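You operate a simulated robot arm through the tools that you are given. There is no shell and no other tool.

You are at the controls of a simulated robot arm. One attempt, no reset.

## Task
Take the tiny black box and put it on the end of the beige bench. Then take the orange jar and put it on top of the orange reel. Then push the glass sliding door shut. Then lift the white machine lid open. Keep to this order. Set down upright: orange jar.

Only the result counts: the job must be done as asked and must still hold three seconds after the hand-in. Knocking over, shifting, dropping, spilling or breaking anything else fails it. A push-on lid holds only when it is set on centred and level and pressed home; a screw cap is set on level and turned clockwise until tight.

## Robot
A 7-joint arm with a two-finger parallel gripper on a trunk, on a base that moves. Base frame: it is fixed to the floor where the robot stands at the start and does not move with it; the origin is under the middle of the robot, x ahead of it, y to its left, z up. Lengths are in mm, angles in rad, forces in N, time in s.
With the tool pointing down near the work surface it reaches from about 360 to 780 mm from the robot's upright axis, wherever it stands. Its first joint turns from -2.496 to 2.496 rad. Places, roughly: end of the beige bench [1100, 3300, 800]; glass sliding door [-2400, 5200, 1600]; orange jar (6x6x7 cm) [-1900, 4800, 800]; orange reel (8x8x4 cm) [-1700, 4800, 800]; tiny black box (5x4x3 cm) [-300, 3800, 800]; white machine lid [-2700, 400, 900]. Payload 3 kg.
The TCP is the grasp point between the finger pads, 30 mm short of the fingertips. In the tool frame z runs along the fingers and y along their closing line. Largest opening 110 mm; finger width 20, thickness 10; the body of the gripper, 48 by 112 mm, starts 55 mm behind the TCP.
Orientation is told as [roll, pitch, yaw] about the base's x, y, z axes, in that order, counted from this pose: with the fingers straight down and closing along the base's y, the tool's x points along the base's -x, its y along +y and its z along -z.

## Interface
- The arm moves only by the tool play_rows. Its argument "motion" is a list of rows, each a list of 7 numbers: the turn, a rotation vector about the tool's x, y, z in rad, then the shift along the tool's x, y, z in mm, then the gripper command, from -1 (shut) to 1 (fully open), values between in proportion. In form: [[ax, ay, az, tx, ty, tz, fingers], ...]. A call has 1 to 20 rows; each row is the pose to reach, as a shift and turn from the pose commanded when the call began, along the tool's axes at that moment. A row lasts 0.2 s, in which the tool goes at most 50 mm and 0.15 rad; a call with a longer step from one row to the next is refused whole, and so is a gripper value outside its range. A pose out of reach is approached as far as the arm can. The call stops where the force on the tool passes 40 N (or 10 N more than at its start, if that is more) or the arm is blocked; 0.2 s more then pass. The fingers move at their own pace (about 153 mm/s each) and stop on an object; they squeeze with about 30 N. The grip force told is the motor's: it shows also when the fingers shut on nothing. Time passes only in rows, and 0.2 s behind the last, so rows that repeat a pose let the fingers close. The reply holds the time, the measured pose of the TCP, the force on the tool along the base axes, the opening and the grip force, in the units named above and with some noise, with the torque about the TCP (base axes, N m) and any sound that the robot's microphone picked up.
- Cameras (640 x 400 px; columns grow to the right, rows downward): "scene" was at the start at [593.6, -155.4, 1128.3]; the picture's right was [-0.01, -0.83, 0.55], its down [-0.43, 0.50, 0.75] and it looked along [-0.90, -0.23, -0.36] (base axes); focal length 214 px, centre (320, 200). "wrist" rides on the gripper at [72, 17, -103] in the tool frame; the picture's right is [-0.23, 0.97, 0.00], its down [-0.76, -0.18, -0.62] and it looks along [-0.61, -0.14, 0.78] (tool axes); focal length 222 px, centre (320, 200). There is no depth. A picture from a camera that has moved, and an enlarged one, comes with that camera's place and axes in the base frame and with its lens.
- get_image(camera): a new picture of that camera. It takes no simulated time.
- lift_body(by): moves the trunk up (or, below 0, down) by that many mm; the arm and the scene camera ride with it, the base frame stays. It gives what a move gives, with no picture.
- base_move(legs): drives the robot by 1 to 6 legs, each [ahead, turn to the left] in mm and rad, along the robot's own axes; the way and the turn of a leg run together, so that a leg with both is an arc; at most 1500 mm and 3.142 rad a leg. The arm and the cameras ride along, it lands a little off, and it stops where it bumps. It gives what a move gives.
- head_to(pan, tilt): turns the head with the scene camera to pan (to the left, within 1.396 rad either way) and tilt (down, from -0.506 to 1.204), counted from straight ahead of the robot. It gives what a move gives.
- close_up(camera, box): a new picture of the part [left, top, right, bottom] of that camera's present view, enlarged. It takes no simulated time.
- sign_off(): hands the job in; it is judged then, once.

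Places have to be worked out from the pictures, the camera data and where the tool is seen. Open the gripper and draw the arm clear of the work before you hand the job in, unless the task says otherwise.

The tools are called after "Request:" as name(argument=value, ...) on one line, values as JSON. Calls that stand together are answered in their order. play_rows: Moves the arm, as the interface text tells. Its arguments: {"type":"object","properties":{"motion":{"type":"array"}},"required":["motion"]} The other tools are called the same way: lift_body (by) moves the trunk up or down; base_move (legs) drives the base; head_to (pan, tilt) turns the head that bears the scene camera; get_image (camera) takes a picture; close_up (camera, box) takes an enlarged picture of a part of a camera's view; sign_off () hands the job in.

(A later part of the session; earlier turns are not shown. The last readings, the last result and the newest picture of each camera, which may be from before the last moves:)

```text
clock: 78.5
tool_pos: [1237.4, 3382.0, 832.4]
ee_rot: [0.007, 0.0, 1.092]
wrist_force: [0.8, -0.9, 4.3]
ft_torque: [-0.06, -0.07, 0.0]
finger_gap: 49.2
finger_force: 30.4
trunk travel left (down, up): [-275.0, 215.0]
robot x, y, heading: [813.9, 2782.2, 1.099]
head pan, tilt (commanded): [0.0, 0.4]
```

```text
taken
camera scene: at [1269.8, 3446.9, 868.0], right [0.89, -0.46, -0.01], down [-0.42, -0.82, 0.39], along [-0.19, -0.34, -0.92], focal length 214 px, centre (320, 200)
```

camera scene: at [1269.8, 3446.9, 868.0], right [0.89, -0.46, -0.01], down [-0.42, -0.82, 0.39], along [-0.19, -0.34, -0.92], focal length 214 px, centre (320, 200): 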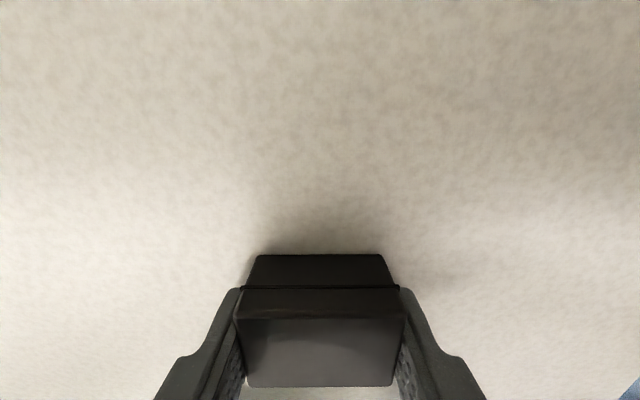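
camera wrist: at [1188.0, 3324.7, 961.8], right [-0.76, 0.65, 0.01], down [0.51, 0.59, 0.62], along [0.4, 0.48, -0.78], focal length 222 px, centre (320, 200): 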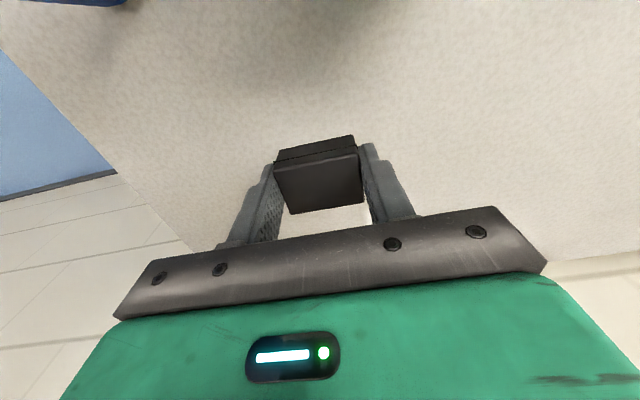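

Force rises to 4 N at z=832.4: the box stands on the bench. I open gently and rise straight up.

Request:
play_rows(motion=[[0, 0, 0, 0, 0, 0, -0.05], [0, 0, 0, 0, 0, 0, 0.1], [0, 0, 0, 0, 0, 0, 0.4], [0, 0, 0, 0, 0, 0, 0.4], [0, 0, 0, 0, 0, -20, 0.4], [0, 0, 0, 0, 0, -50, 0.4], [0, 0, 0, 0, 0, -95, 0.4], [0, 0, 0, 0, 0, -140, 0.4], [0, 0, 0, 0, 0, -185, 0.4]])

Request:
get_image(camera="scene")

Request:
get_image(camera="wrist")

```text
clock: 80.5
tool_pos: [1238.1, 3381.6, 1018.0]
ee_rot: [0.007, 0.0, 1.09]
wrist_force: [-0.8, -0.1, -0.3]
ft_torque: [-0.02, 0.03, 0.0]
finger_gap: 76.7
finger_force: 0.0
trunk travel left (down, up): [-275.0, 215.0]
robot x, y, heading: [817.3, 2782.3, 1.098]
head pan, tilt (commanded): [0.0, 0.4]
```

```text
taken
camera scene: at [1272.3, 3446.8, 1053.2], right [0.89, -0.46, -0.01], down [-0.42, -0.82, 0.39], along [-0.19, -0.34, -0.92], focal length 214 px, centre (320, 200)
```

scene: 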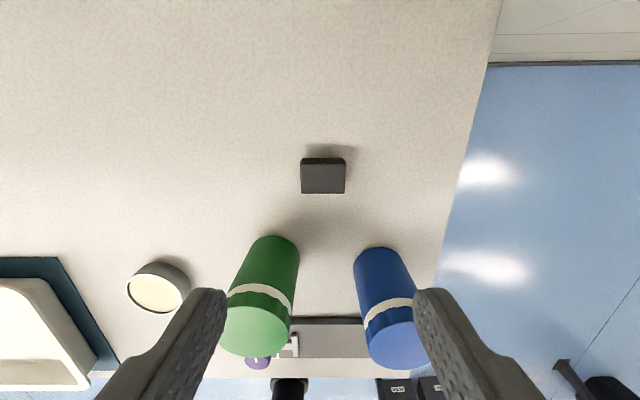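

```text
taken
camera wrist: at [1190.1, 3324.0, 1120.5], right [-0.76, 0.65, 0.01], down [0.51, 0.59, 0.62], along [0.4, 0.48, -0.78], focal length 222 px, centre (320, 200)
```

wrist: 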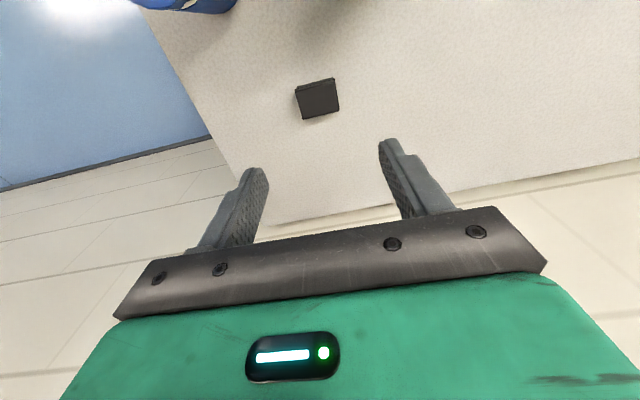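

The black box stands free on the bench end, clear of the jars. I raise and retract the arm, and pitch the hand forward so the head camera can watch the way to the second bench.

Request:
play_rows(motion=[[0, 0, 0, 0, 0, -45, 0.4], [0, 0, 0, 0, 0, -90, 0.4], [0, 0, 0, 30, 15, -90, 0.4], [0, 0, 0, 70, 33, -90, 0.4], [0, 0, 0, 110, 50, -90, 0.4], [0, 0, 0, 150, 68, -90, 0.4], [0, 0, 0, 190, 86, -90, 0.4], [0, 0, 0, 220, 100, -90, 0.4]])

Request:
play_rows(motion=[[0, -0.14, 0, 0, 0, 0, 1], [0, -0.28, 0, 0, 0, 0, 1], [0, -0.42, 0, 0, 0, 0, 1], [0, -0.56, 0, 0, 0, 0, 1], [0, -0.7, 0, 0, 0, 0, 1], [0, -0.84, 0, 0, 0, 0, 1], [0, -0.9, 0, 0, 0, 0, 1]])

Request:
head_to(pan=0.0, tilt=-0.35)

Request:
get_image(camera="scene")

```text
clock: 82.3
tool_pos: [1046.9, 3231.0, 1107.3]
ee_rot: [0.006, 0.002, 1.089]
wrist_force: [0.1, 0.0, -1.2]
ft_torque: [0.03, 0.05, -0.01]
finger_gap: 77.1
finger_force: 0.1
out of reach, approached as far as the arm can: row 2
trunk travel left (down, up): [-275.0, 215.0]
robot x, y, heading: [814.6, 2781.1, 1.098]
head pan, tilt (commanded): [0.0, 0.4]
```

```text
clock: 83.9
tool_pos: [1048.1, 3231.4, 1108.4]
ee_rot: [0.012, -0.903, 1.082]
wrist_force: [-0.9, 1.0, -0.1]
ft_torque: [0.01, 0.01, -0.04]
finger_gap: 110.0
finger_force: 0.2
trunk travel left (down, up): [-275.0, 215.0]
robot x, y, heading: [816.1, 2779.6, 1.099]
head pan, tilt (commanded): [0.0, 0.4]
```

```text
clock: 85.0
tool_pos: [1047.2, 3232.6, 1109.6]
ee_rot: [0.01, -0.899, 1.08]
wrist_force: [0.4, 0.5, 0.0]
ft_torque: [0.02, 0.01, 0.02]
finger_gap: 110.0
finger_force: 0.2
trunk travel left (down, up): [-275.0, 215.0]
robot x, y, heading: [812.9, 2784.6, 1.099]
head pan, tilt (commanded): [0.0, -0.351]
```

```text
taken
camera scene: at [1068.2, 3271.3, 1249.3], right [0.89, -0.46, -0.01], down [-0.15, -0.28, -0.95], along [0.44, 0.84, -0.32], focal length 214 px, centre (320, 200)
```

scene: 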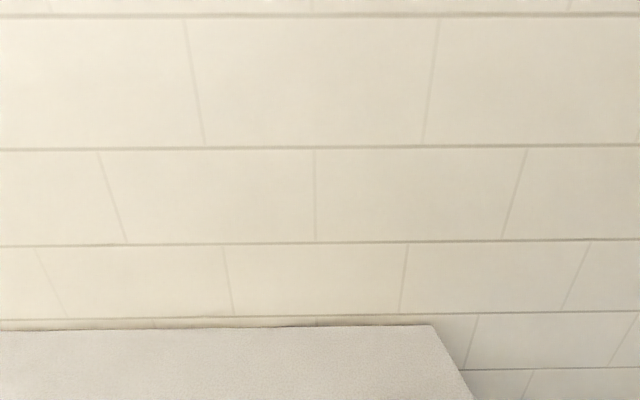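

The way is clear behind me. I back off from the bench, turn left to run along the row, and drive toward the far-left bench.

Request:
base_move(legs=[[-230, 0], [0, 1.56], [1450, 0]])

Request:
get_image(camera="scene")

```text
clock: 90.5
tool_pos: [263.2, 2829.6, 1111.2]
ee_rot: [0.011, -0.903, 2.612]
wrist_force: [-0.5, -0.4, -0.1]
ft_torque: [-0.06, 0.01, 0.0]
finger_gap: 110.0
finger_force: 0.1
trunk travel left (down, up): [-275.0, 215.0]
robot x, y, heading: [723.7, 2606.5, 2.633]
head pan, tilt (commanded): [0.0, -0.351]
stopped in leg 2: the robot was blocked; the commanded pose is now the measured one
```

```text
taken
camera scene: at [225.4, 2853.4, 1251.3], right [0.5, 0.87, -0.01], down [0.27, -0.16, -0.95], along [-0.82, 0.47, -0.31], focal length 214 px, centre (320, 200)
```

scene: 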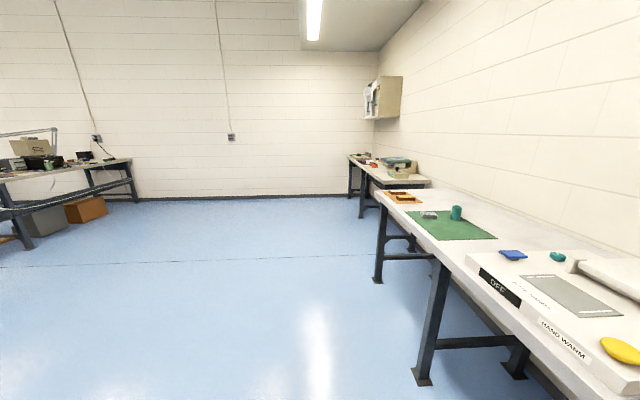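

The turn was reported blocked at heading 2.633, just short of its end. I look down and back at the base to see what it touches.

Request:
head_to(pan=0.0, tilt=1.2)

Request:
get_image(camera="scene")

Request:
head_to(pan=1.39, tilt=0.4)

Request:
get_image(camera="scene")

Request:
head_to(pan=-1.39, tilt=0.4)

Request:
get_image(camera="scene")

```text
clock: 92.1
tool_pos: [264.6, 2829.9, 1109.5]
ee_rot: [0.011, -0.9, 2.61]
wrist_force: [0.0, -0.8, 0.4]
ft_torque: [-0.03, 0.01, 0.01]
finger_gap: 110.0
finger_force: 0.1
trunk travel left (down, up): [-275.0, 215.0]
robot x, y, heading: [720.6, 2612.7, 2.625]
head pan, tilt (commanded): [0.0, 1.201]
```

```text
taken
camera scene: at [308.3, 2805.3, 1161.9], right [0.5, 0.87, -0.01], down [0.83, -0.47, 0.29], along [0.25, -0.15, -0.96], focal length 214 px, centre (320, 200)
```

scene: 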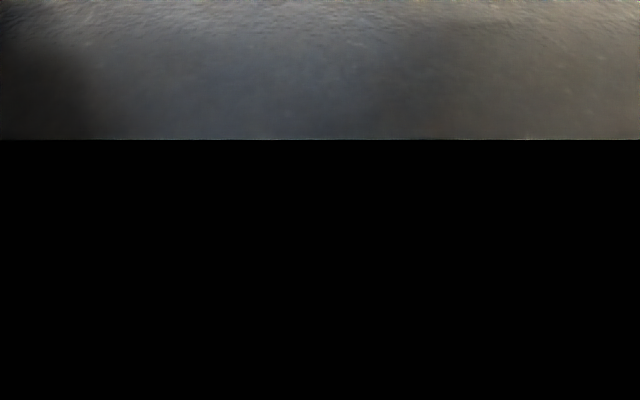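

```text
clock: 93.7
tool_pos: [263.7, 2829.7, 1110.5]
ee_rot: [0.011, -0.902, 2.611]
wrist_force: [-1.3, 0.2, -0.7]
ft_torque: [0.0, 0.03, 0.02]
finger_gap: 109.9
finger_force: 0.1
trunk travel left (down, up): [-275.0, 215.0]
robot x, y, heading: [725.4, 2614.0, 2.628]
head pan, tilt (commanded): [1.389, 0.4]
```

```text
taken
camera scene: at [255.9, 2730.9, 1236.0], right [-0.58, 0.54, -0.61], down [0.73, 0.02, -0.68], along [-0.36, -0.84, -0.4], focal length 214 px, centre (320, 200)
```

scene: 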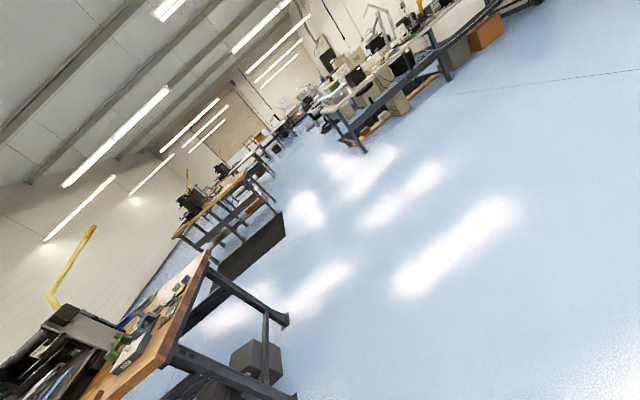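

```text
clock: 96.1
tool_pos: [264.0, 2830.0, 1110.0]
ee_rot: [0.011, -0.901, 2.612]
wrist_force: [-0.1, -0.3, 0.0]
ft_torque: [-0.01, -0.02, 0.01]
finger_gap: 110.1
finger_force: 0.1
trunk travel left (down, up): [-275.0, 215.0]
robot x, y, heading: [719.4, 2607.7, 2.627]
head pan, tilt (commanded): [-1.389, 0.4]
```

```text
taken
camera scene: at [346.8, 2888.9, 1234.8], right [0.76, -0.22, 0.61], down [0.35, -0.65, -0.68], along [0.55, 0.73, -0.41], focal length 214 px, centre (320, 200)
```

scene: 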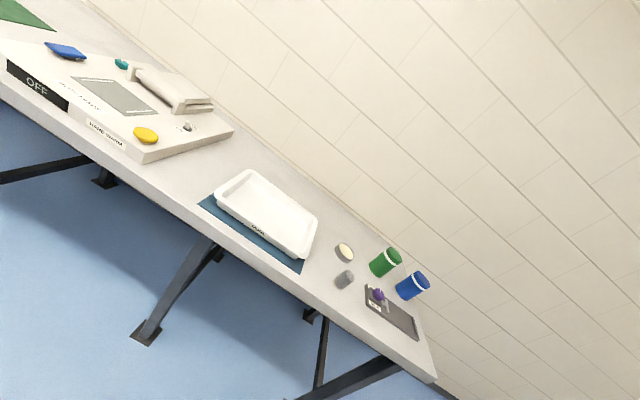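

I see nothing touching on either side. Let me check the jars and box on the bench end closely, then point the hand down and look backward past the base.

Request:
close_up(camera="scene", box=[300, 220, 460, 320])

Request:
play_rows(motion=[[0, 0.14, 0, 0, 0, 0, 1], [0, 0.28, 0, 0, 0, 0, 1], [0, 0.42, 0, 0, 0, 0, 1], [0, 0.56, 0, 0, 0, 0, 1], [0, 0.7, 0, 0, 0, 0, 1], [0, 0.84, 0, 0, 0, 0, 1], [0, 0.9, 0, 0, 0, 0, 1]])

Request:
head_to(pan=0.5, tilt=0.7)

Request:
get_image(camera="scene")

Request:
head_to(pan=-0.5, tilt=0.7)

Request:
get_image(camera="scene")

```text
4.00 times, centred on (380, 270) of scene
camera zoom: at [346.8, 2888.9, 1234.8], right [0.76, -0.22, 0.61], down [0.35, -0.65, -0.68], along [0.55, 0.73, -0.41], focal length 858 px, centre (80, -80)
```

zoom: 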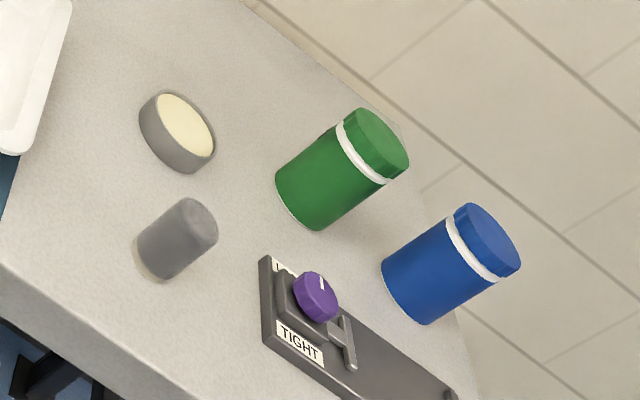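

```text
clock: 97.7
tool_pos: [263.7, 2830.4, 1109.8]
ee_rot: [0.006, 0.001, 2.619]
wrist_force: [-0.4, -0.5, -0.3]
ft_torque: [0.0, 0.04, -0.01]
finger_gap: 109.9
finger_force: 0.0
trunk travel left (down, up): [-275.0, 215.0]
robot x, y, heading: [725.0, 2608.7, 2.631]
head pan, tilt (commanded): [-1.389, 0.4]
```

```text
clock: 99.6
tool_pos: [263.3, 2830.0, 1109.5]
ee_rot: [0.007, -0.002, 2.618]
wrist_force: [-0.5, 0.0, 0.8]
ft_torque: [0.0, 0.0, 0.03]
finger_gap: 110.0
finger_force: 0.0
trunk travel left (down, up): [-275.0, 215.0]
robot x, y, heading: [723.0, 2613.7, 2.627]
head pan, tilt (commanded): [0.499, 0.7]
```

```text
taken
camera scene: at [202.8, 2819.4, 1163.4], right [0.44, 0.76, -0.48], down [0.82, -0.11, 0.56], along [0.37, -0.64, -0.67], focal length 214 px, centre (320, 200)
```

scene: 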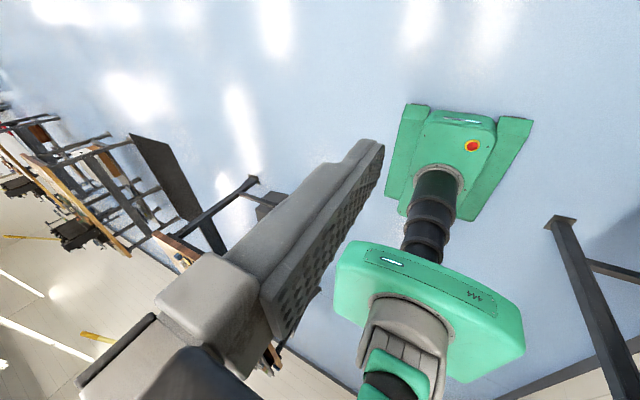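

```text
clock: 100.8
tool_pos: [263.0, 2830.8, 1110.4]
ee_rot: [0.007, -0.002, 2.621]
wrist_force: [0.1, -0.3, 0.2]
ft_torque: [-0.03, 0.02, -0.04]
finger_gap: 110.0
finger_force: 0.0
trunk travel left (down, up): [-275.0, 215.0]
robot x, y, heading: [722.4, 2612.3, 2.632]
head pan, tilt (commanded): [-0.499, 0.7]
```

```text
taken
camera scene: at [243.3, 2889.8, 1162.8], right [0.44, 0.76, 0.47], down [0.51, -0.65, 0.57], along [0.74, -0.01, -0.68], focal length 214 px, centre (320, 200)
```

scene: 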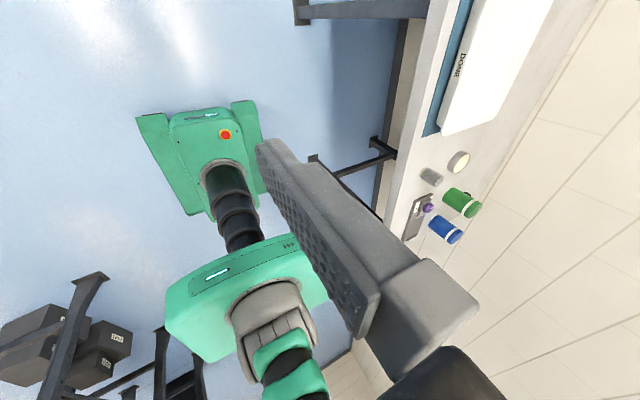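

The base stands free: nearest bench leg is about 350 mm away. I zoom in on the bench end to make sure the box is still there.

Request:
close_up(camera="scene", box=[400, 130, 560, 260])

Request:
close_up(camera="scene", box=[100, 80, 420, 280])

```text
3.08 times, centred on (480, 195) of scene
camera zoom: at [243.3, 2889.8, 1162.8], right [0.44, 0.76, 0.47], down [0.51, -0.65, 0.57], along [0.74, -0.01, -0.68], focal length 660 px, centre (-172, 215)
```

zoom: 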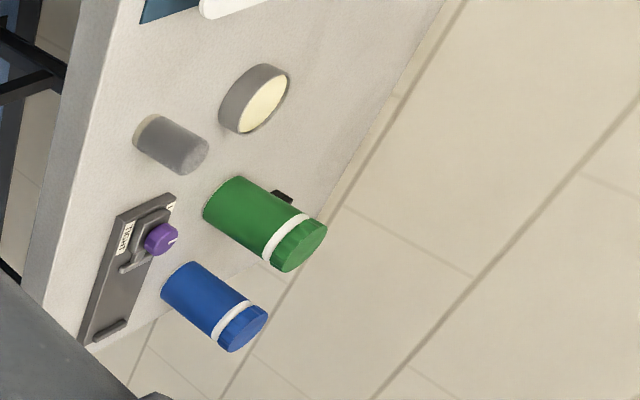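

```text
2.00 times, centred on (260, 180) of scene
camera zoom: at [243.3, 2889.8, 1162.8], right [0.44, 0.76, 0.47], down [0.51, -0.65, 0.57], along [0.74, -0.01, -0.68], focal length 429 px, centre (440, 240)
```

zoom: 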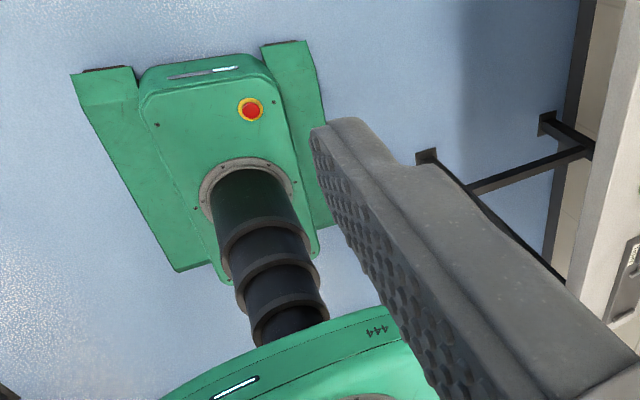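

The black box is in place behind the green jar, and the base is free. I try the rest of the turn and a first stretch of the drive.

Request:
base_move(legs=[[0, 0.03], [700, 0]])

```text
clock: 105.1
tool_pos: [-364.5, 3145.8, 1110.1]
ee_rot: [0.007, 0.001, 2.647]
wrist_force: [0.0, 0.1, 0.2]
ft_torque: [0.0, 0.03, -0.03]
finger_gap: 110.0
finger_force: 0.1
trunk travel left (down, up): [-275.0, 215.0]
robot x, y, heading: [104.0, 2937.0, 2.656]
head pan, tilt (commanded): [-0.499, 0.7]
```

That worked (so the stop was only a drift artefact). I drive on 2000 mm parallel to the benches and then look.

Request:
base_move(legs=[[1000, 0], [1000, 0]])

Request:
head_to(pan=-1.2, tilt=0.0)

Request:
get_image(camera="scene")

```text
clock: 115.0
tool_pos: [-2124.2, 4081.3, 1111.7]
ee_rot: [0.008, -0.002, 2.643]
wrist_force: [-0.1, 0.0, -0.9]
ft_torque: [0.0, -0.01, -0.02]
finger_gap: 110.0
finger_force: 0.0
trunk travel left (down, up): [-275.0, 215.0]
robot x, y, heading: [-1655.8, 3871.4, 2.652]
head pan, tilt (commanded): [-0.499, 0.7]
```

```text
clock: 116.1
tool_pos: [-2125.9, 4080.9, 1110.8]
ee_rot: [0.007, 0.0, 2.643]
wrist_force: [-0.1, 0.6, 0.1]
ft_torque: [-0.01, 0.0, -0.01]
finger_gap: 110.0
finger_force: 0.2
trunk travel left (down, up): [-275.0, 215.0]
robot x, y, heading: [-1657.5, 3868.1, 2.654]
head pan, tilt (commanded): [-1.201, 0.0]
```

```text
taken
camera scene: at [-2181.2, 4209.5, 1205.4], right [0.18, 0.32, 0.93], down [0.88, -0.48, 0.0], along [0.45, 0.82, -0.37], focal length 214 px, centre (320, 200)
```

scene: 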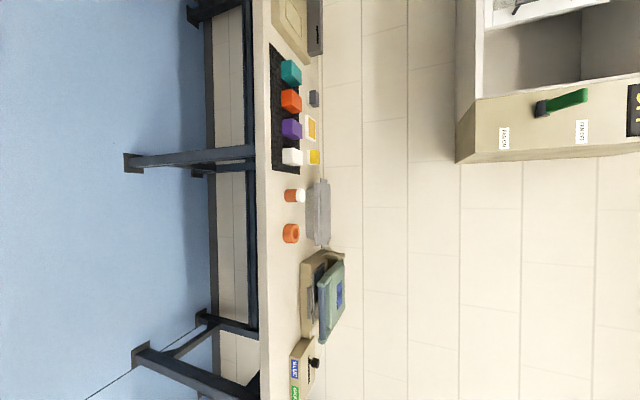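

On this bench I see the orange white-capped jar at about (-1858,4830) and the orange reel at about (-1752,4750), roughly 165 mm behind the front edge. I drive to a stand near (-2089,4250) and turn to face them.

Request:
base_move(legs=[[0, -0.237], [570, 0], [0, -1.317]])

Request:
head_to(pan=0.0, tilt=0.1)

Request:
get_image(camera="scene")

Request:
get_image(camera="wrist")

```text
clock: 123.5
tool_pos: [-1881.9, 4720.4, 1110.1]
ee_rot: [0.007, -0.001, 1.083]
wrist_force: [-0.3, -0.5, 0.3]
ft_torque: [0.0, 0.0, -0.02]
finger_gap: 110.2
finger_force: 0.1
trunk travel left (down, up): [-275.0, 215.0]
robot x, y, heading: [-2131.9, 4275.9, 1.104]
head pan, tilt (commanded): [-1.201, 0.0]
```

```text
clock: 124.9
tool_pos: [-1883.3, 4719.6, 1112.0]
ee_rot: [0.006, 0.0, 1.084]
wrist_force: [-0.3, 0.6, 0.1]
ft_torque: [0.0, 0.02, -0.04]
finger_gap: 109.7
finger_force: 0.0
trunk travel left (down, up): [-275.0, 215.0]
robot x, y, heading: [-2132.4, 4275.9, 1.097]
head pan, tilt (commanded): [0.0, 0.099]
```

```text
taken
camera scene: at [-1835.1, 4809.9, 1147.0], right [0.88, -0.47, -0.01], down [-0.47, -0.88, 0.1], along [-0.05, -0.08, -1.0], focal length 214 px, centre (320, 200)
```

scene: 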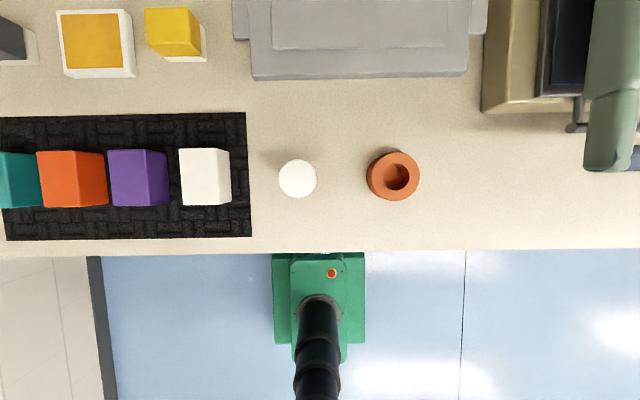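

```text
taken
camera wrist: at [-1931.2, 4663.0, 1213.6], right [-0.75, 0.66, 0.01], down [0.52, 0.59, 0.62], along [0.4, 0.47, -0.78], focal length 222 px, centre (320, 200)
```

wrist: 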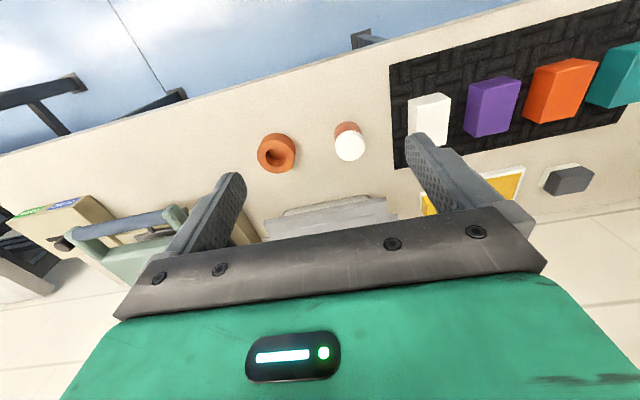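

Triangulation gives the jar at about (-1862,4824) with top near z≈857 and the reel at about (-1738,4763). I enlarge both views to see shapes and refine.

Request:
close_up(camera="scene", box=[260, 130, 440, 230])

Request:
close_up(camera="wrist", box=[240, 100, 400, 200])

```text
3.56 times, centred on (350, 180) of scene
camera zoom: at [-1835.1, 4809.9, 1147.0], right [0.88, -0.47, -0.01], down [-0.47, -0.88, 0.1], along [-0.05, -0.08, -1.0], focal length 763 px, centre (213, 271)
```

zoom: 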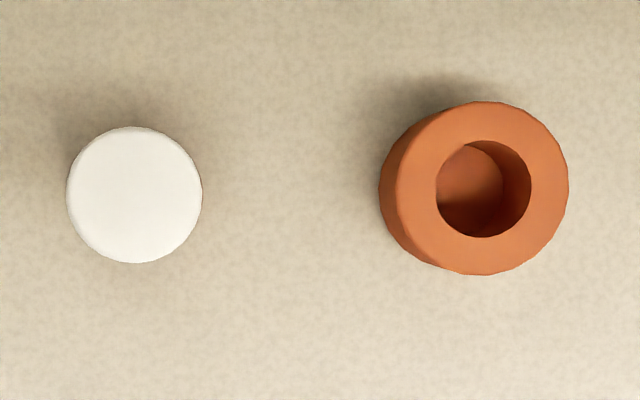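

```text
4.00 times, centred on (320, 150) of wrist
camera zoom: at [-1931.2, 4663.0, 1213.6], right [-0.75, 0.66, 0.01], down [0.52, 0.59, 0.62], along [0.4, 0.47, -0.78], focal length 888 px, centre (320, 400)
```

zoom: 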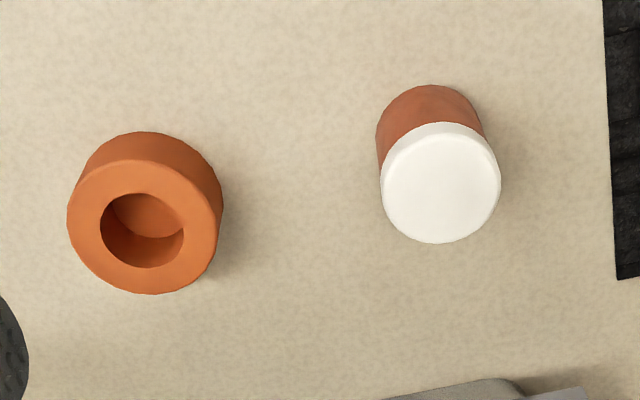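

Refined: jar axis at (-1861,4824), top z≈860 (bench top ≈790); reel centre at (-1735,4760), top z≈830 with a 40 mm recess. I turn the head aside and bring the open gripper above the jar at z≈930.

Request:
play_rows(motion=[[0, 0, 0, -34, 10, 0, 1], [0, 0, 0, -68, 20, 0, 1], [0, 0, 0, -102.6, 29.2, 0, 1], [0, 0, 0, -102.6, 29.2, 45, 1], [0, 0, 0, -102.6, 29.2, 90, 1], [0, 0, 0, -102.6, 29.2, 135, 1], [0, 0, 0, -102.6, 29.2, 180, 1]])

Request:
get_image(camera="wrist")

Request:
head_to(pan=0.0, tilt=0.55)

Request:
get_image(camera="scene")

```text
clock: 126.5
tool_pos: [-1861.4, 4824.3, 930.4]
ee_rot: [0.008, -0.002, 1.084]
wrist_force: [0.1, -0.1, 0.6]
ft_torque: [0.02, -0.04, 0.02]
finger_gap: 110.1
finger_force: 0.2
trunk travel left (down, up): [-275.0, 215.0]
robot x, y, heading: [-2130.0, 4278.6, 1.102]
head pan, tilt (commanded): [0.0, 0.099]
```

```text
taken
camera wrist: at [-1910.4, 4767.1, 1031.7], right [-0.75, 0.66, 0.01], down [0.52, 0.59, 0.62], along [0.41, 0.47, -0.78], focal length 222 px, centre (320, 200)
```

wrist: 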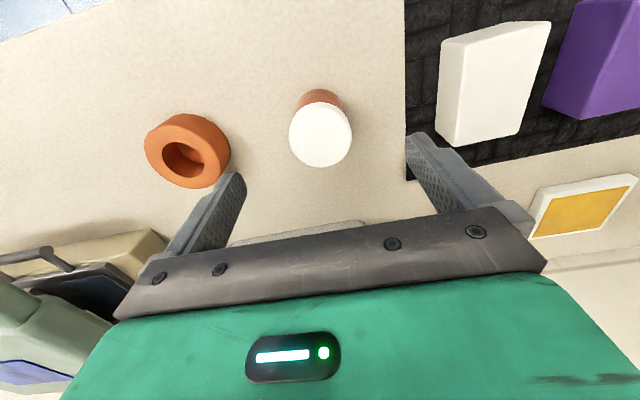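

```text
clock: 127.4
tool_pos: [-1860.3, 4823.6, 930.5]
ee_rot: [0.006, -0.001, 1.084]
wrist_force: [0.5, 0.6, -0.2]
ft_torque: [0.0, 0.0, -0.02]
finger_gap: 110.0
finger_force: 0.1
trunk travel left (down, up): [-275.0, 215.0]
robot x, y, heading: [-2131.9, 4276.9, 1.099]
head pan, tilt (commanded): [0.0, 0.55]
```

```text
taken
camera scene: at [-1833.9, 4877.2, 967.6], right [0.88, -0.47, -0.01], down [-0.4, -0.76, 0.52], along [-0.25, -0.46, -0.85], focal length 214 px, centre (320, 200)
```

scene: 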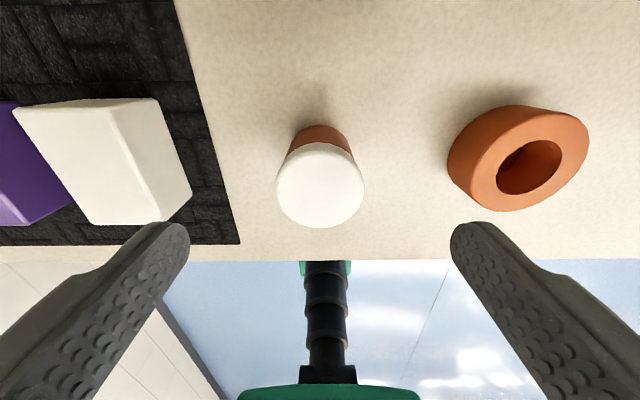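

The jar is centred between the fingers. I turn the head aside, narrow the opening to about 85 mm and lower to TCP z≈836.

Request:
head_to(pan=1.39, tilt=0.0)

Request:
play_rows(motion=[[0, 0, 0, 0, 0, 0, 0.55], [0, 0, 0, 0, 0, 30, 0.55], [0, 0, 0, 0, 0, 60, 0.55], [0, 0, 0, 0, 0, 80, 0.55], [0, 0, 0, 0, 0, 94, 0.55]])

Request:
get_image(camera="wrist")

```text
clock: 129.0
tool_pos: [-1861.2, 4824.4, 929.5]
ee_rot: [0.008, 0.0, 1.084]
wrist_force: [-0.3, 0.6, 0.3]
ft_torque: [0.0, -0.01, -0.03]
finger_gap: 110.2
finger_force: 0.0
trunk travel left (down, up): [-275.0, 215.0]
robot x, y, heading: [-2129.9, 4273.9, 1.098]
head pan, tilt (commanded): [1.389, 0.0]
```

```text
clock: 130.2
tool_pos: [-1862.3, 4827.1, 837.2]
ee_rot: [0.007, 0.001, 1.085]
wrist_force: [-0.7, -0.9, 0.3]
ft_torque: [0.05, 0.02, 0.02]
finger_gap: 85.7
finger_force: 0.0
trunk travel left (down, up): [-275.0, 215.0]
robot x, y, heading: [-2132.5, 4275.8, 1.097]
head pan, tilt (commanded): [1.389, 0.0]
```

```text
taken
camera wrist: at [-1910.3, 4768.7, 939.2], right [-0.75, 0.66, 0.01], down [0.52, 0.59, 0.62], along [0.4, 0.47, -0.78], focal length 222 px, centre (320, 200)
```

wrist: 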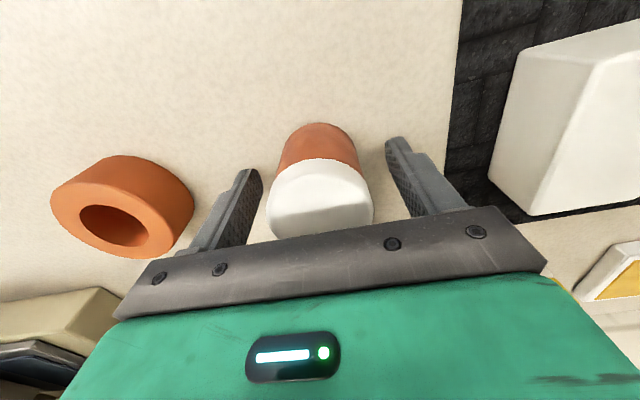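

The jar stands centred between the fingers, tips about 17 mm above the bench. I close the gripper on it.

Request:
play_rows(motion=[[0, 0, 0, 0, 0, 0, 0.2], [0, 0, 0, 0, 0, 0, -0.05], [0, 0, 0, 0, 0, 0, -1], [0, 0, 0, 0, 0, 0, -1]])

Request:
get_image(camera="wrist")

```text
clock: 131.2
tool_pos: [-1860.6, 4826.2, 836.9]
ee_rot: [0.006, -0.001, 1.084]
wrist_force: [0.5, 0.2, -0.6]
ft_torque: [-0.02, -0.03, 0.01]
finger_gap: 49.8
finger_force: 29.8
trunk travel left (down, up): [-275.0, 215.0]
robot x, y, heading: [-2133.7, 4274.2, 1.102]
head pan, tilt (commanded): [1.389, 0.0]
```

```text
taken
camera wrist: at [-1910.2, 4768.7, 939.7], right [-0.75, 0.66, 0.01], down [0.52, 0.59, 0.62], along [0.4, 0.47, -0.78], focal length 222 px, centre (320, 200)
```

wrist: 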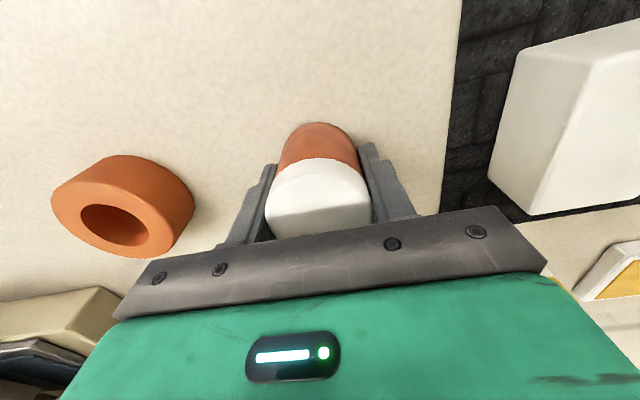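

The grip holds at 49.8 mm, 30 N. I lift the jar 110 mm and check it with both cameras.

Request:
play_rows(motion=[[0, 0, 0, 0, 0, -8, -1], [0, 0, 0, 0, 0, -25, -1], [0, 0, 0, 0, 0, -50, -1], [0, 0, 0, 0, 0, -80, -1], [0, 0, 0, 0, 0, -110, -1]])

Request:
head_to(pan=0.0, tilt=0.4)

Request:
get_image(camera="scene")

Request:
get_image(camera="wrist")

```text
clock: 132.4
tool_pos: [-1860.1, 4823.8, 947.8]
ee_rot: [0.005, 0.0, 1.084]
wrist_force: [0.6, 0.6, -1.8]
ft_torque: [-0.03, 0.0, 0.01]
finger_gap: 49.7
finger_force: 29.9
trunk travel left (down, up): [-275.0, 215.0]
robot x, y, heading: [-2131.1, 4274.1, 1.1]
head pan, tilt (commanded): [1.389, 0.0]
```

```text
clock: 133.9
tool_pos: [-1860.6, 4824.3, 946.7]
ee_rot: [0.007, 0.0, 1.084]
wrist_force: [0.5, -0.5, -1.3]
ft_torque: [0.02, 0.03, -0.02]
finger_gap: 49.3
finger_force: 29.9
trunk travel left (down, up): [-275.0, 215.0]
robot x, y, heading: [-2130.6, 4274.4, 1.097]
head pan, tilt (commanded): [0.0, 0.4]
```

```text
taken
camera scene: at [-1826.4, 4889.5, 981.9], right [0.88, -0.47, -0.01], down [-0.43, -0.82, 0.39], along [-0.19, -0.34, -0.92], focal length 214 px, centre (320, 200)
```

scene: 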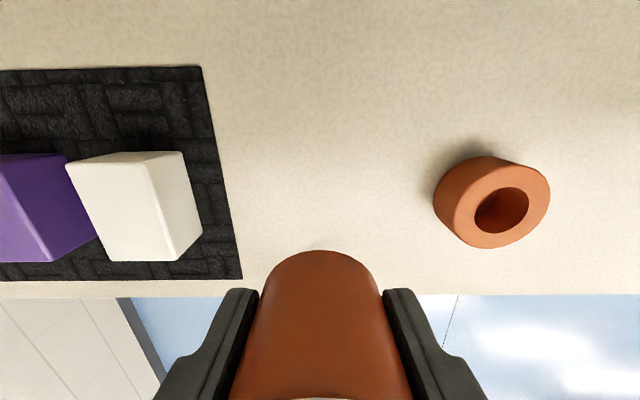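

```text
taken
camera wrist: at [-1909.3, 4767.2, 1049.2], right [-0.75, 0.66, 0.01], down [0.52, 0.59, 0.62], along [0.4, 0.47, -0.78], focal length 222 px, centre (320, 200)
```

wrist: 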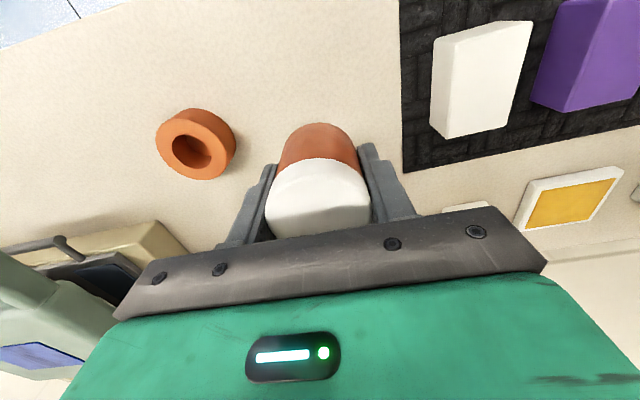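

The jar hangs straight in the grip. I enlarge the reel in both current views to refine its centre before carrying the jar over.

Request:
close_up(camera="scene", box=[412, 140, 572, 260])

Request:
close_up(camera="wrist", box=[140, 95, 260, 195])

```text
3.33 times, centred on (492, 200) of scene
camera zoom: at [-1826.4, 4889.5, 981.9], right [0.88, -0.47, -0.01], down [-0.43, -0.82, 0.39], along [-0.19, -0.34, -0.92], focal length 715 px, centre (-253, 200)
```

zoom: 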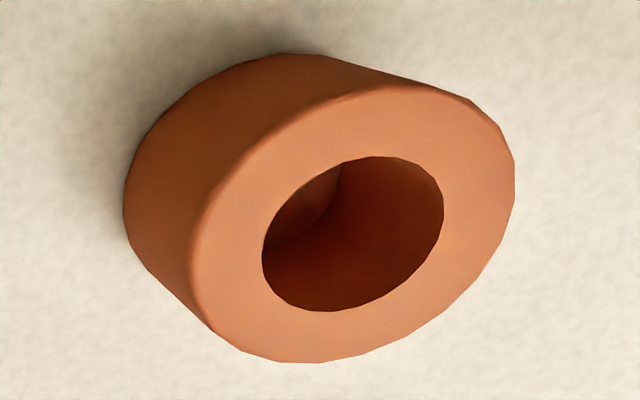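

```text
4.00 times, centred on (200, 145) of wrist
camera zoom: at [-1909.3, 4767.2, 1049.2], right [-0.75, 0.66, 0.01], down [0.52, 0.59, 0.62], along [0.4, 0.47, -0.78], focal length 888 px, centre (800, 420)
```

zoom: 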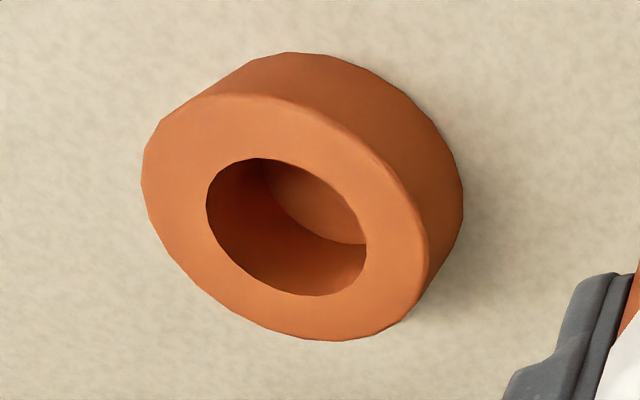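

The reel centre refines to about (-1734.5,4759), top ≈829. I carry the jar sideways 141 mm to sit above the reel at the present height.

Request:
play_rows(motion=[[0, 0, 0, 0, -35, 0, -1], [0, 0, 0, -1, -70, 0, -1], [0, 0, 0, -1, -106, 0, -1], [0, 0, 0, -1.9, -141.5, 0, -1], [0, 0, 0, -1.9, -141.5, 0, -1]])

Request:
get_image(camera="scene")

Request:
get_image(camera="wrist")

```text
clock: 135.1
tool_pos: [-1734.4, 4758.9, 946.9]
ee_rot: [0.006, -0.001, 1.084]
wrist_force: [-0.1, 0.4, -0.8]
ft_torque: [0.01, 0.0, 0.0]
finger_gap: 49.5
finger_force: 29.8
trunk travel left (down, up): [-275.0, 215.0]
robot x, y, heading: [-2132.2, 4275.2, 1.101]
head pan, tilt (commanded): [0.0, 0.4]
```

```text
taken
camera scene: at [-1701.0, 4824.7, 981.7], right [0.88, -0.47, -0.01], down [-0.43, -0.82, 0.39], along [-0.19, -0.34, -0.92], focal length 214 px, centre (320, 200)
```

scene: 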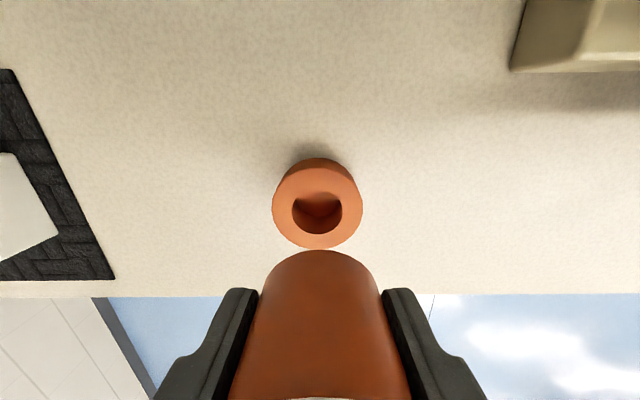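

```text
taken
camera wrist: at [-1783.9, 4702.4, 1048.9], right [-0.75, 0.66, 0.01], down [0.52, 0.59, 0.62], along [0.4, 0.47, -0.78], focal length 222 px, centre (320, 200)
```

wrist: 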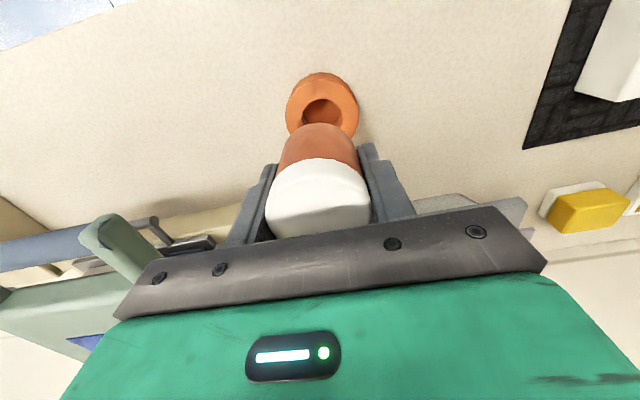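

Both views show the reel about 2 mm to the hand's left of the jar axis. I correct by 2 mm and descend 55 mm, then look again.

Request:
play_rows(motion=[[0, 0, 0, 0, 2, 0, -1], [0, 0, 0, 0, 2, 20, -1], [0, 0, 0, 0, 2, 40, -1], [0, 0, 0, 0, 2, 55, -1]])

Request:
close_up(camera="scene", box=[200, 130, 440, 280])

Request:
close_up(camera="wrist", box=[220, 70, 420, 195])

```text
clock: 136.1
tool_pos: [-1737.7, 4761.6, 890.4]
ee_rot: [0.008, 0.002, 1.084]
wrist_force: [-0.6, 0.4, -0.9]
ft_torque: [0.05, -0.03, -0.01]
finger_gap: 49.5
finger_force: 29.9
trunk travel left (down, up): [-275.0, 215.0]
robot x, y, heading: [-2131.6, 4274.0, 1.103]
head pan, tilt (commanded): [0.0, 0.4]
```

```text
2.67 times, centred on (320, 205) of scene
camera zoom: at [-1703.3, 4826.4, 926.3], right [0.88, -0.47, -0.01], down [-0.43, -0.82, 0.39], along [-0.19, -0.34, -0.92], focal length 572 px, centre (320, 187)
```

zoom: 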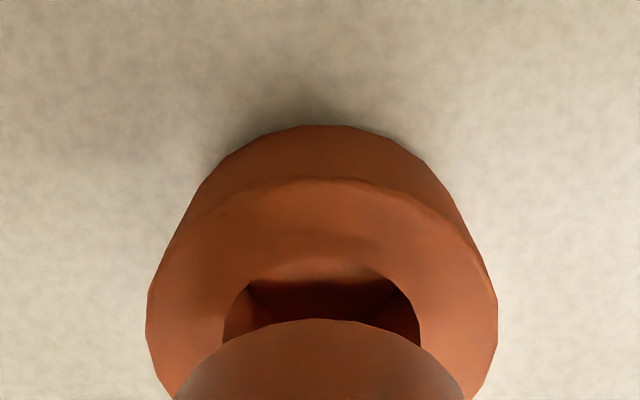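

```text
3.20 times, centred on (320, 132) of wrist
camera zoom: at [-1786.3, 4704.1, 993.5], right [-0.75, 0.66, 0.01], down [0.52, 0.59, 0.62], along [0.4, 0.47, -0.78], focal length 711 px, centre (320, 416)
```

zoom: 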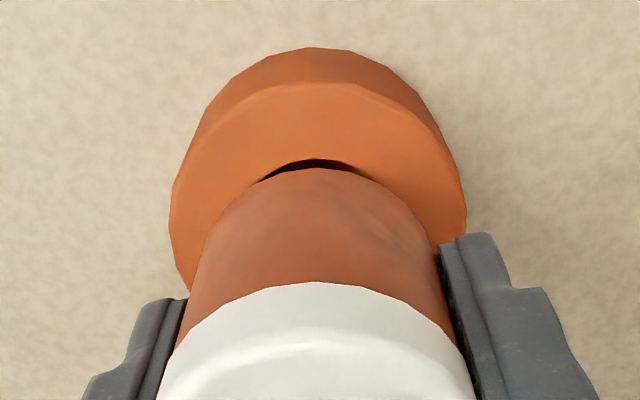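

The jar is laterally centred over the reel; by my estimate it sits about 2 mm too far toward the robot. I shift 1.5 mm forward and descend, slowly near the expected contact at TCP z≈870.

Request:
play_rows(motion=[[0, 0, 0, -1.5, 0, 6, -1], [0, 0, 0, -1.5, 0, 11, -1], [0, 0, 0, -1.5, 0, 13, -1], [0, 0, 0, -1.5, 0, 14, -1]])

Request:
close_up(camera="wrist", box=[220, 70, 420, 195])

```text
clock: 137.1
tool_pos: [-1736.7, 4763.4, 877.4]
ee_rot: [0.008, -0.001, 1.084]
wrist_force: [1.1, 0.8, -1.2]
ft_torque: [-0.01, 0.03, 0.0]
finger_gap: 49.6
finger_force: 29.9
trunk travel left (down, up): [-275.0, 215.0]
robot x, y, heading: [-2129.1, 4274.9, 1.1]
head pan, tilt (commanded): [0.0, 0.4]
```

```text
3.20 times, centred on (320, 132) of wrist
camera zoom: at [-1785.5, 4706.0, 979.7], right [-0.75, 0.66, 0.01], down [0.52, 0.59, 0.62], along [0.4, 0.47, -0.78], focal length 711 px, centre (320, 416)
```

zoom: 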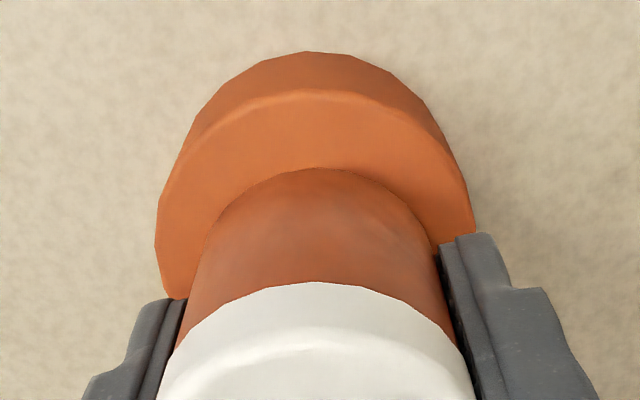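

Still no contact at 877. I keep going in 1 mm steps, watching the vertical force.

Request:
play_rows(motion=[[0, 0, 0, 0, 0, 1, -1], [0, 0, 0, 0, 0, 2, -1], [0, 0, 0, 0, 0, 3, -1], [0, 0, 0, 0, 0, 4, -1]])

Request:
play_rows(motion=[[0, 0, 0, 0, 0, 1, -1], [0, 0, 0, 0, 0, 2, -1]])

```text
clock: 138.1
tool_pos: [-1737.0, 4763.1, 873.4]
ee_rot: [0.008, 0.001, 1.082]
wrist_force: [-0.2, -0.1, -0.7]
ft_torque: [0.03, -0.01, -0.01]
finger_gap: 49.6
finger_force: 30.5
trunk travel left (down, up): [-275.0, 215.0]
robot x, y, heading: [-2131.3, 4272.1, 1.096]
head pan, tilt (commanded): [0.0, 0.4]
```

```text
clock: 138.7
tool_pos: [-1736.6, 4762.2, 872.2]
ee_rot: [0.007, -0.001, 1.084]
wrist_force: [0.0, -0.7, 5.0]
ft_torque: [-0.11, -0.11, 0.02]
finger_gap: 49.4
finger_force: 30.1
trunk travel left (down, up): [-275.0, 215.0]
robot x, y, heading: [-2135.6, 4277.4, 1.099]
head pan, tilt (commanded): [0.0, 0.4]
```

Contact: 5 N at z=872.2, so the jar's bottom rests on the reel. I check the alignment before releasing.

Request:
close_up(camera="wrist", box=[220, 70, 420, 195])

Request:
close_up(camera="scene", box=[200, 150, 440, 300])

```text
3.20 times, centred on (320, 132) of wrist
camera zoom: at [-1785.5, 4706.0, 974.6], right [-0.75, 0.66, 0.01], down [0.52, 0.59, 0.62], along [0.41, 0.47, -0.78], focal length 711 px, centre (320, 416)
```

zoom: 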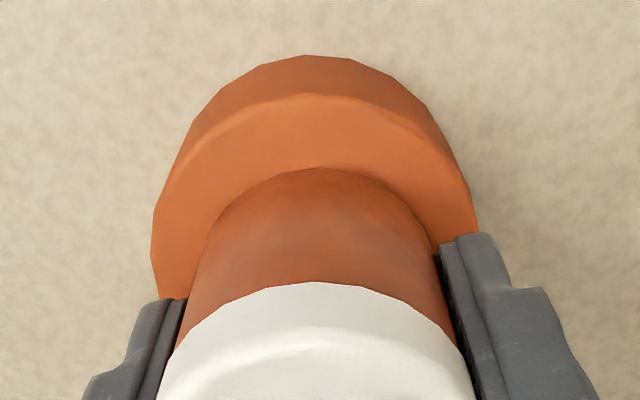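

```text
2.67 times, centred on (320, 225) of scene
camera zoom: at [-1702.5, 4828.3, 907.5], right [0.88, -0.47, -0.01], down [-0.43, -0.82, 0.39], along [-0.19, -0.34, -0.92], focal length 572 px, centre (320, 133)
```

zoom: 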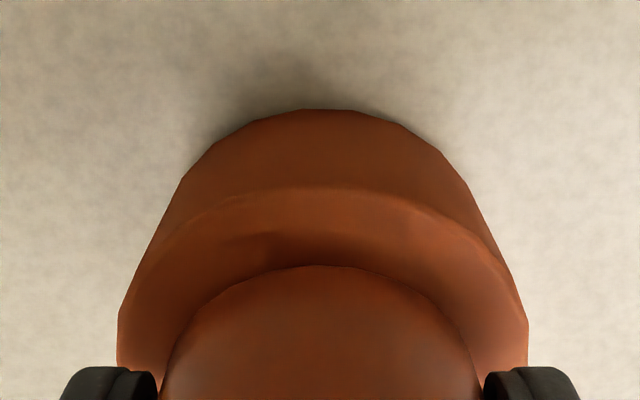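

The visible ring is about 14 mm on both the near and far sides, so the jar is centred on the reel. I release gently and rise straight up.

Request:
play_rows(motion=[[0, 0, 0, 0, 0, 0, -0.06], [0, 0, 0, 0, 0, 0, 0.1], [0, 0, 0, 0, 0, 0, 0.35], [0, 0, 0, 0, 0, 0, 0.35], [0, 0, 0, 0, 0, -15, 0.35], [0, 0, 0, 0, 0, -45, 0.35], [0, 0, 0, 0, 0, -90, 0.35], [0, 0, 0, 0, 0, -135, 0.35], [0, 0, 0, 0, 0, -180, 0.35]])

Request:
get_image(camera="scene")

Request:
get_image(camera="wrist")

```text
clock: 140.7
tool_pos: [-1734.3, 4762.1, 1053.9]
ee_rot: [0.006, 0.001, 1.086]
wrist_force: [0.6, -0.3, 0.3]
ft_torque: [0.0, 0.0, -0.03]
finger_gap: 74.3
finger_force: 0.0
trunk travel left (down, up): [-275.0, 215.0]
robot x, y, heading: [-2129.2, 4277.5, 1.096]
head pan, tilt (commanded): [0.0, 0.4]
```

```text
taken
camera scene: at [-1700.8, 4827.6, 1087.8], right [0.88, -0.47, -0.01], down [-0.43, -0.82, 0.39], along [-0.19, -0.34, -0.92], focal length 214 px, centre (320, 200)
```

scene: 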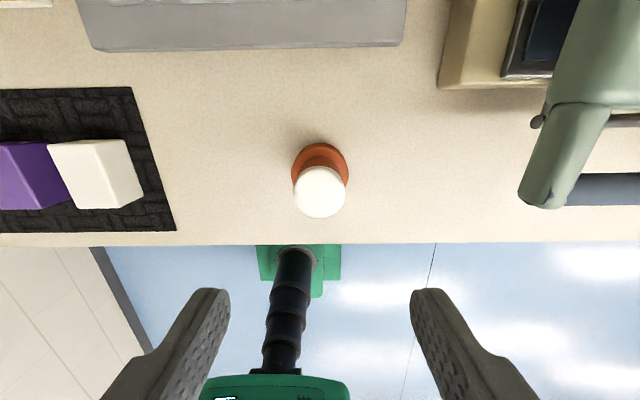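

```text
taken
camera wrist: at [-1783.7, 4705.4, 1155.1], right [-0.75, 0.66, 0.01], down [0.52, 0.59, 0.62], along [0.4, 0.47, -0.78], focal length 222 px, centre (320, 200)
```

wrist: 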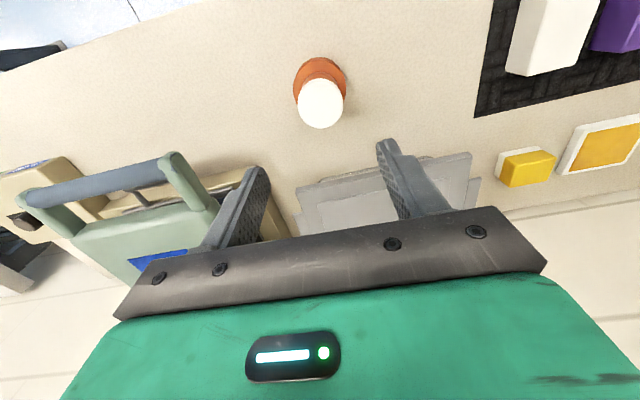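

The jar stands upright and centred on the reel. Next is the wall cabinet's glass door: I pull the arm back from the bench and pitch the hand up to look at the cabinet.

Request:
play_rows(motion=[[0, 0, 0, 40, 20, 0, 0.35], [0, 0, 0, 80, 40, 0, 0.35], [0, 0, 0, 120, 60, 0, 0.35], [0, -0.14, 0, 150, 75, 0, 0.35], [0, -0.28, 0, 150, 75, 0, 0.35], [0, -0.42, 0, 150, 75, 0, 0.35], [0, -0.56, 0, 150, 75, 0, 0.35], [0, -0.7, 0, 150, 75, 0, 0.35], [0, -0.84, 0, 150, 75, 0, 0.35], [0, -0.98, 0, 150, 75, 0, 0.35], [0, -1.1, 0, 150, 75, 0, 0.35]])

Request:
head_to(pan=0.8, tilt=-0.4)

Request:
get_image(camera="scene")

```text
clock: 143.1
tool_pos: [-1845.7, 4745.3, 1110.6]
ee_rot: [0.022, -1.08, 1.069]
wrist_force: [0.8, -0.7, -0.2]
ft_torque: [0.05, 0.03, 0.02]
finger_gap: 74.5
finger_force: 0.1
out of reach, approached as far as the arm can: row 9, 10, 11
trunk travel left (down, up): [-275.0, 215.0]
robot x, y, heading: [-2130.2, 4273.2, 1.101]
head pan, tilt (commanded): [0.0, 0.4]
```

```text
clock: 144.2
tool_pos: [-1845.0, 4744.4, 1109.5]
ee_rot: [0.021, -1.078, 1.069]
wrist_force: [0.3, 0.6, -0.2]
ft_torque: [-0.02, 0.02, 0.02]
finger_gap: 74.1
finger_force: 0.0
trunk travel left (down, up): [-275.0, 215.0]
robot x, y, heading: [-2132.0, 4274.1, 1.101]
head pan, tilt (commanded): [0.799, -0.4]
```

```text
taken
camera scene: at [-1890.9, 4767.2, 1270.8], right [0.91, 0.24, -0.35], down [-0.35, -0.04, -0.94], along [-0.24, 0.97, 0.04], focal length 214 px, centre (320, 200)
```

scene: 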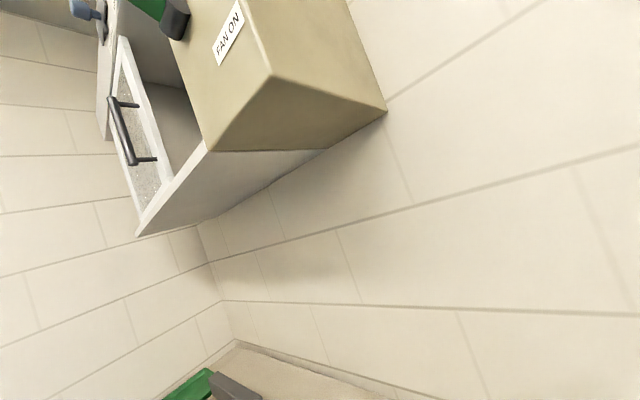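

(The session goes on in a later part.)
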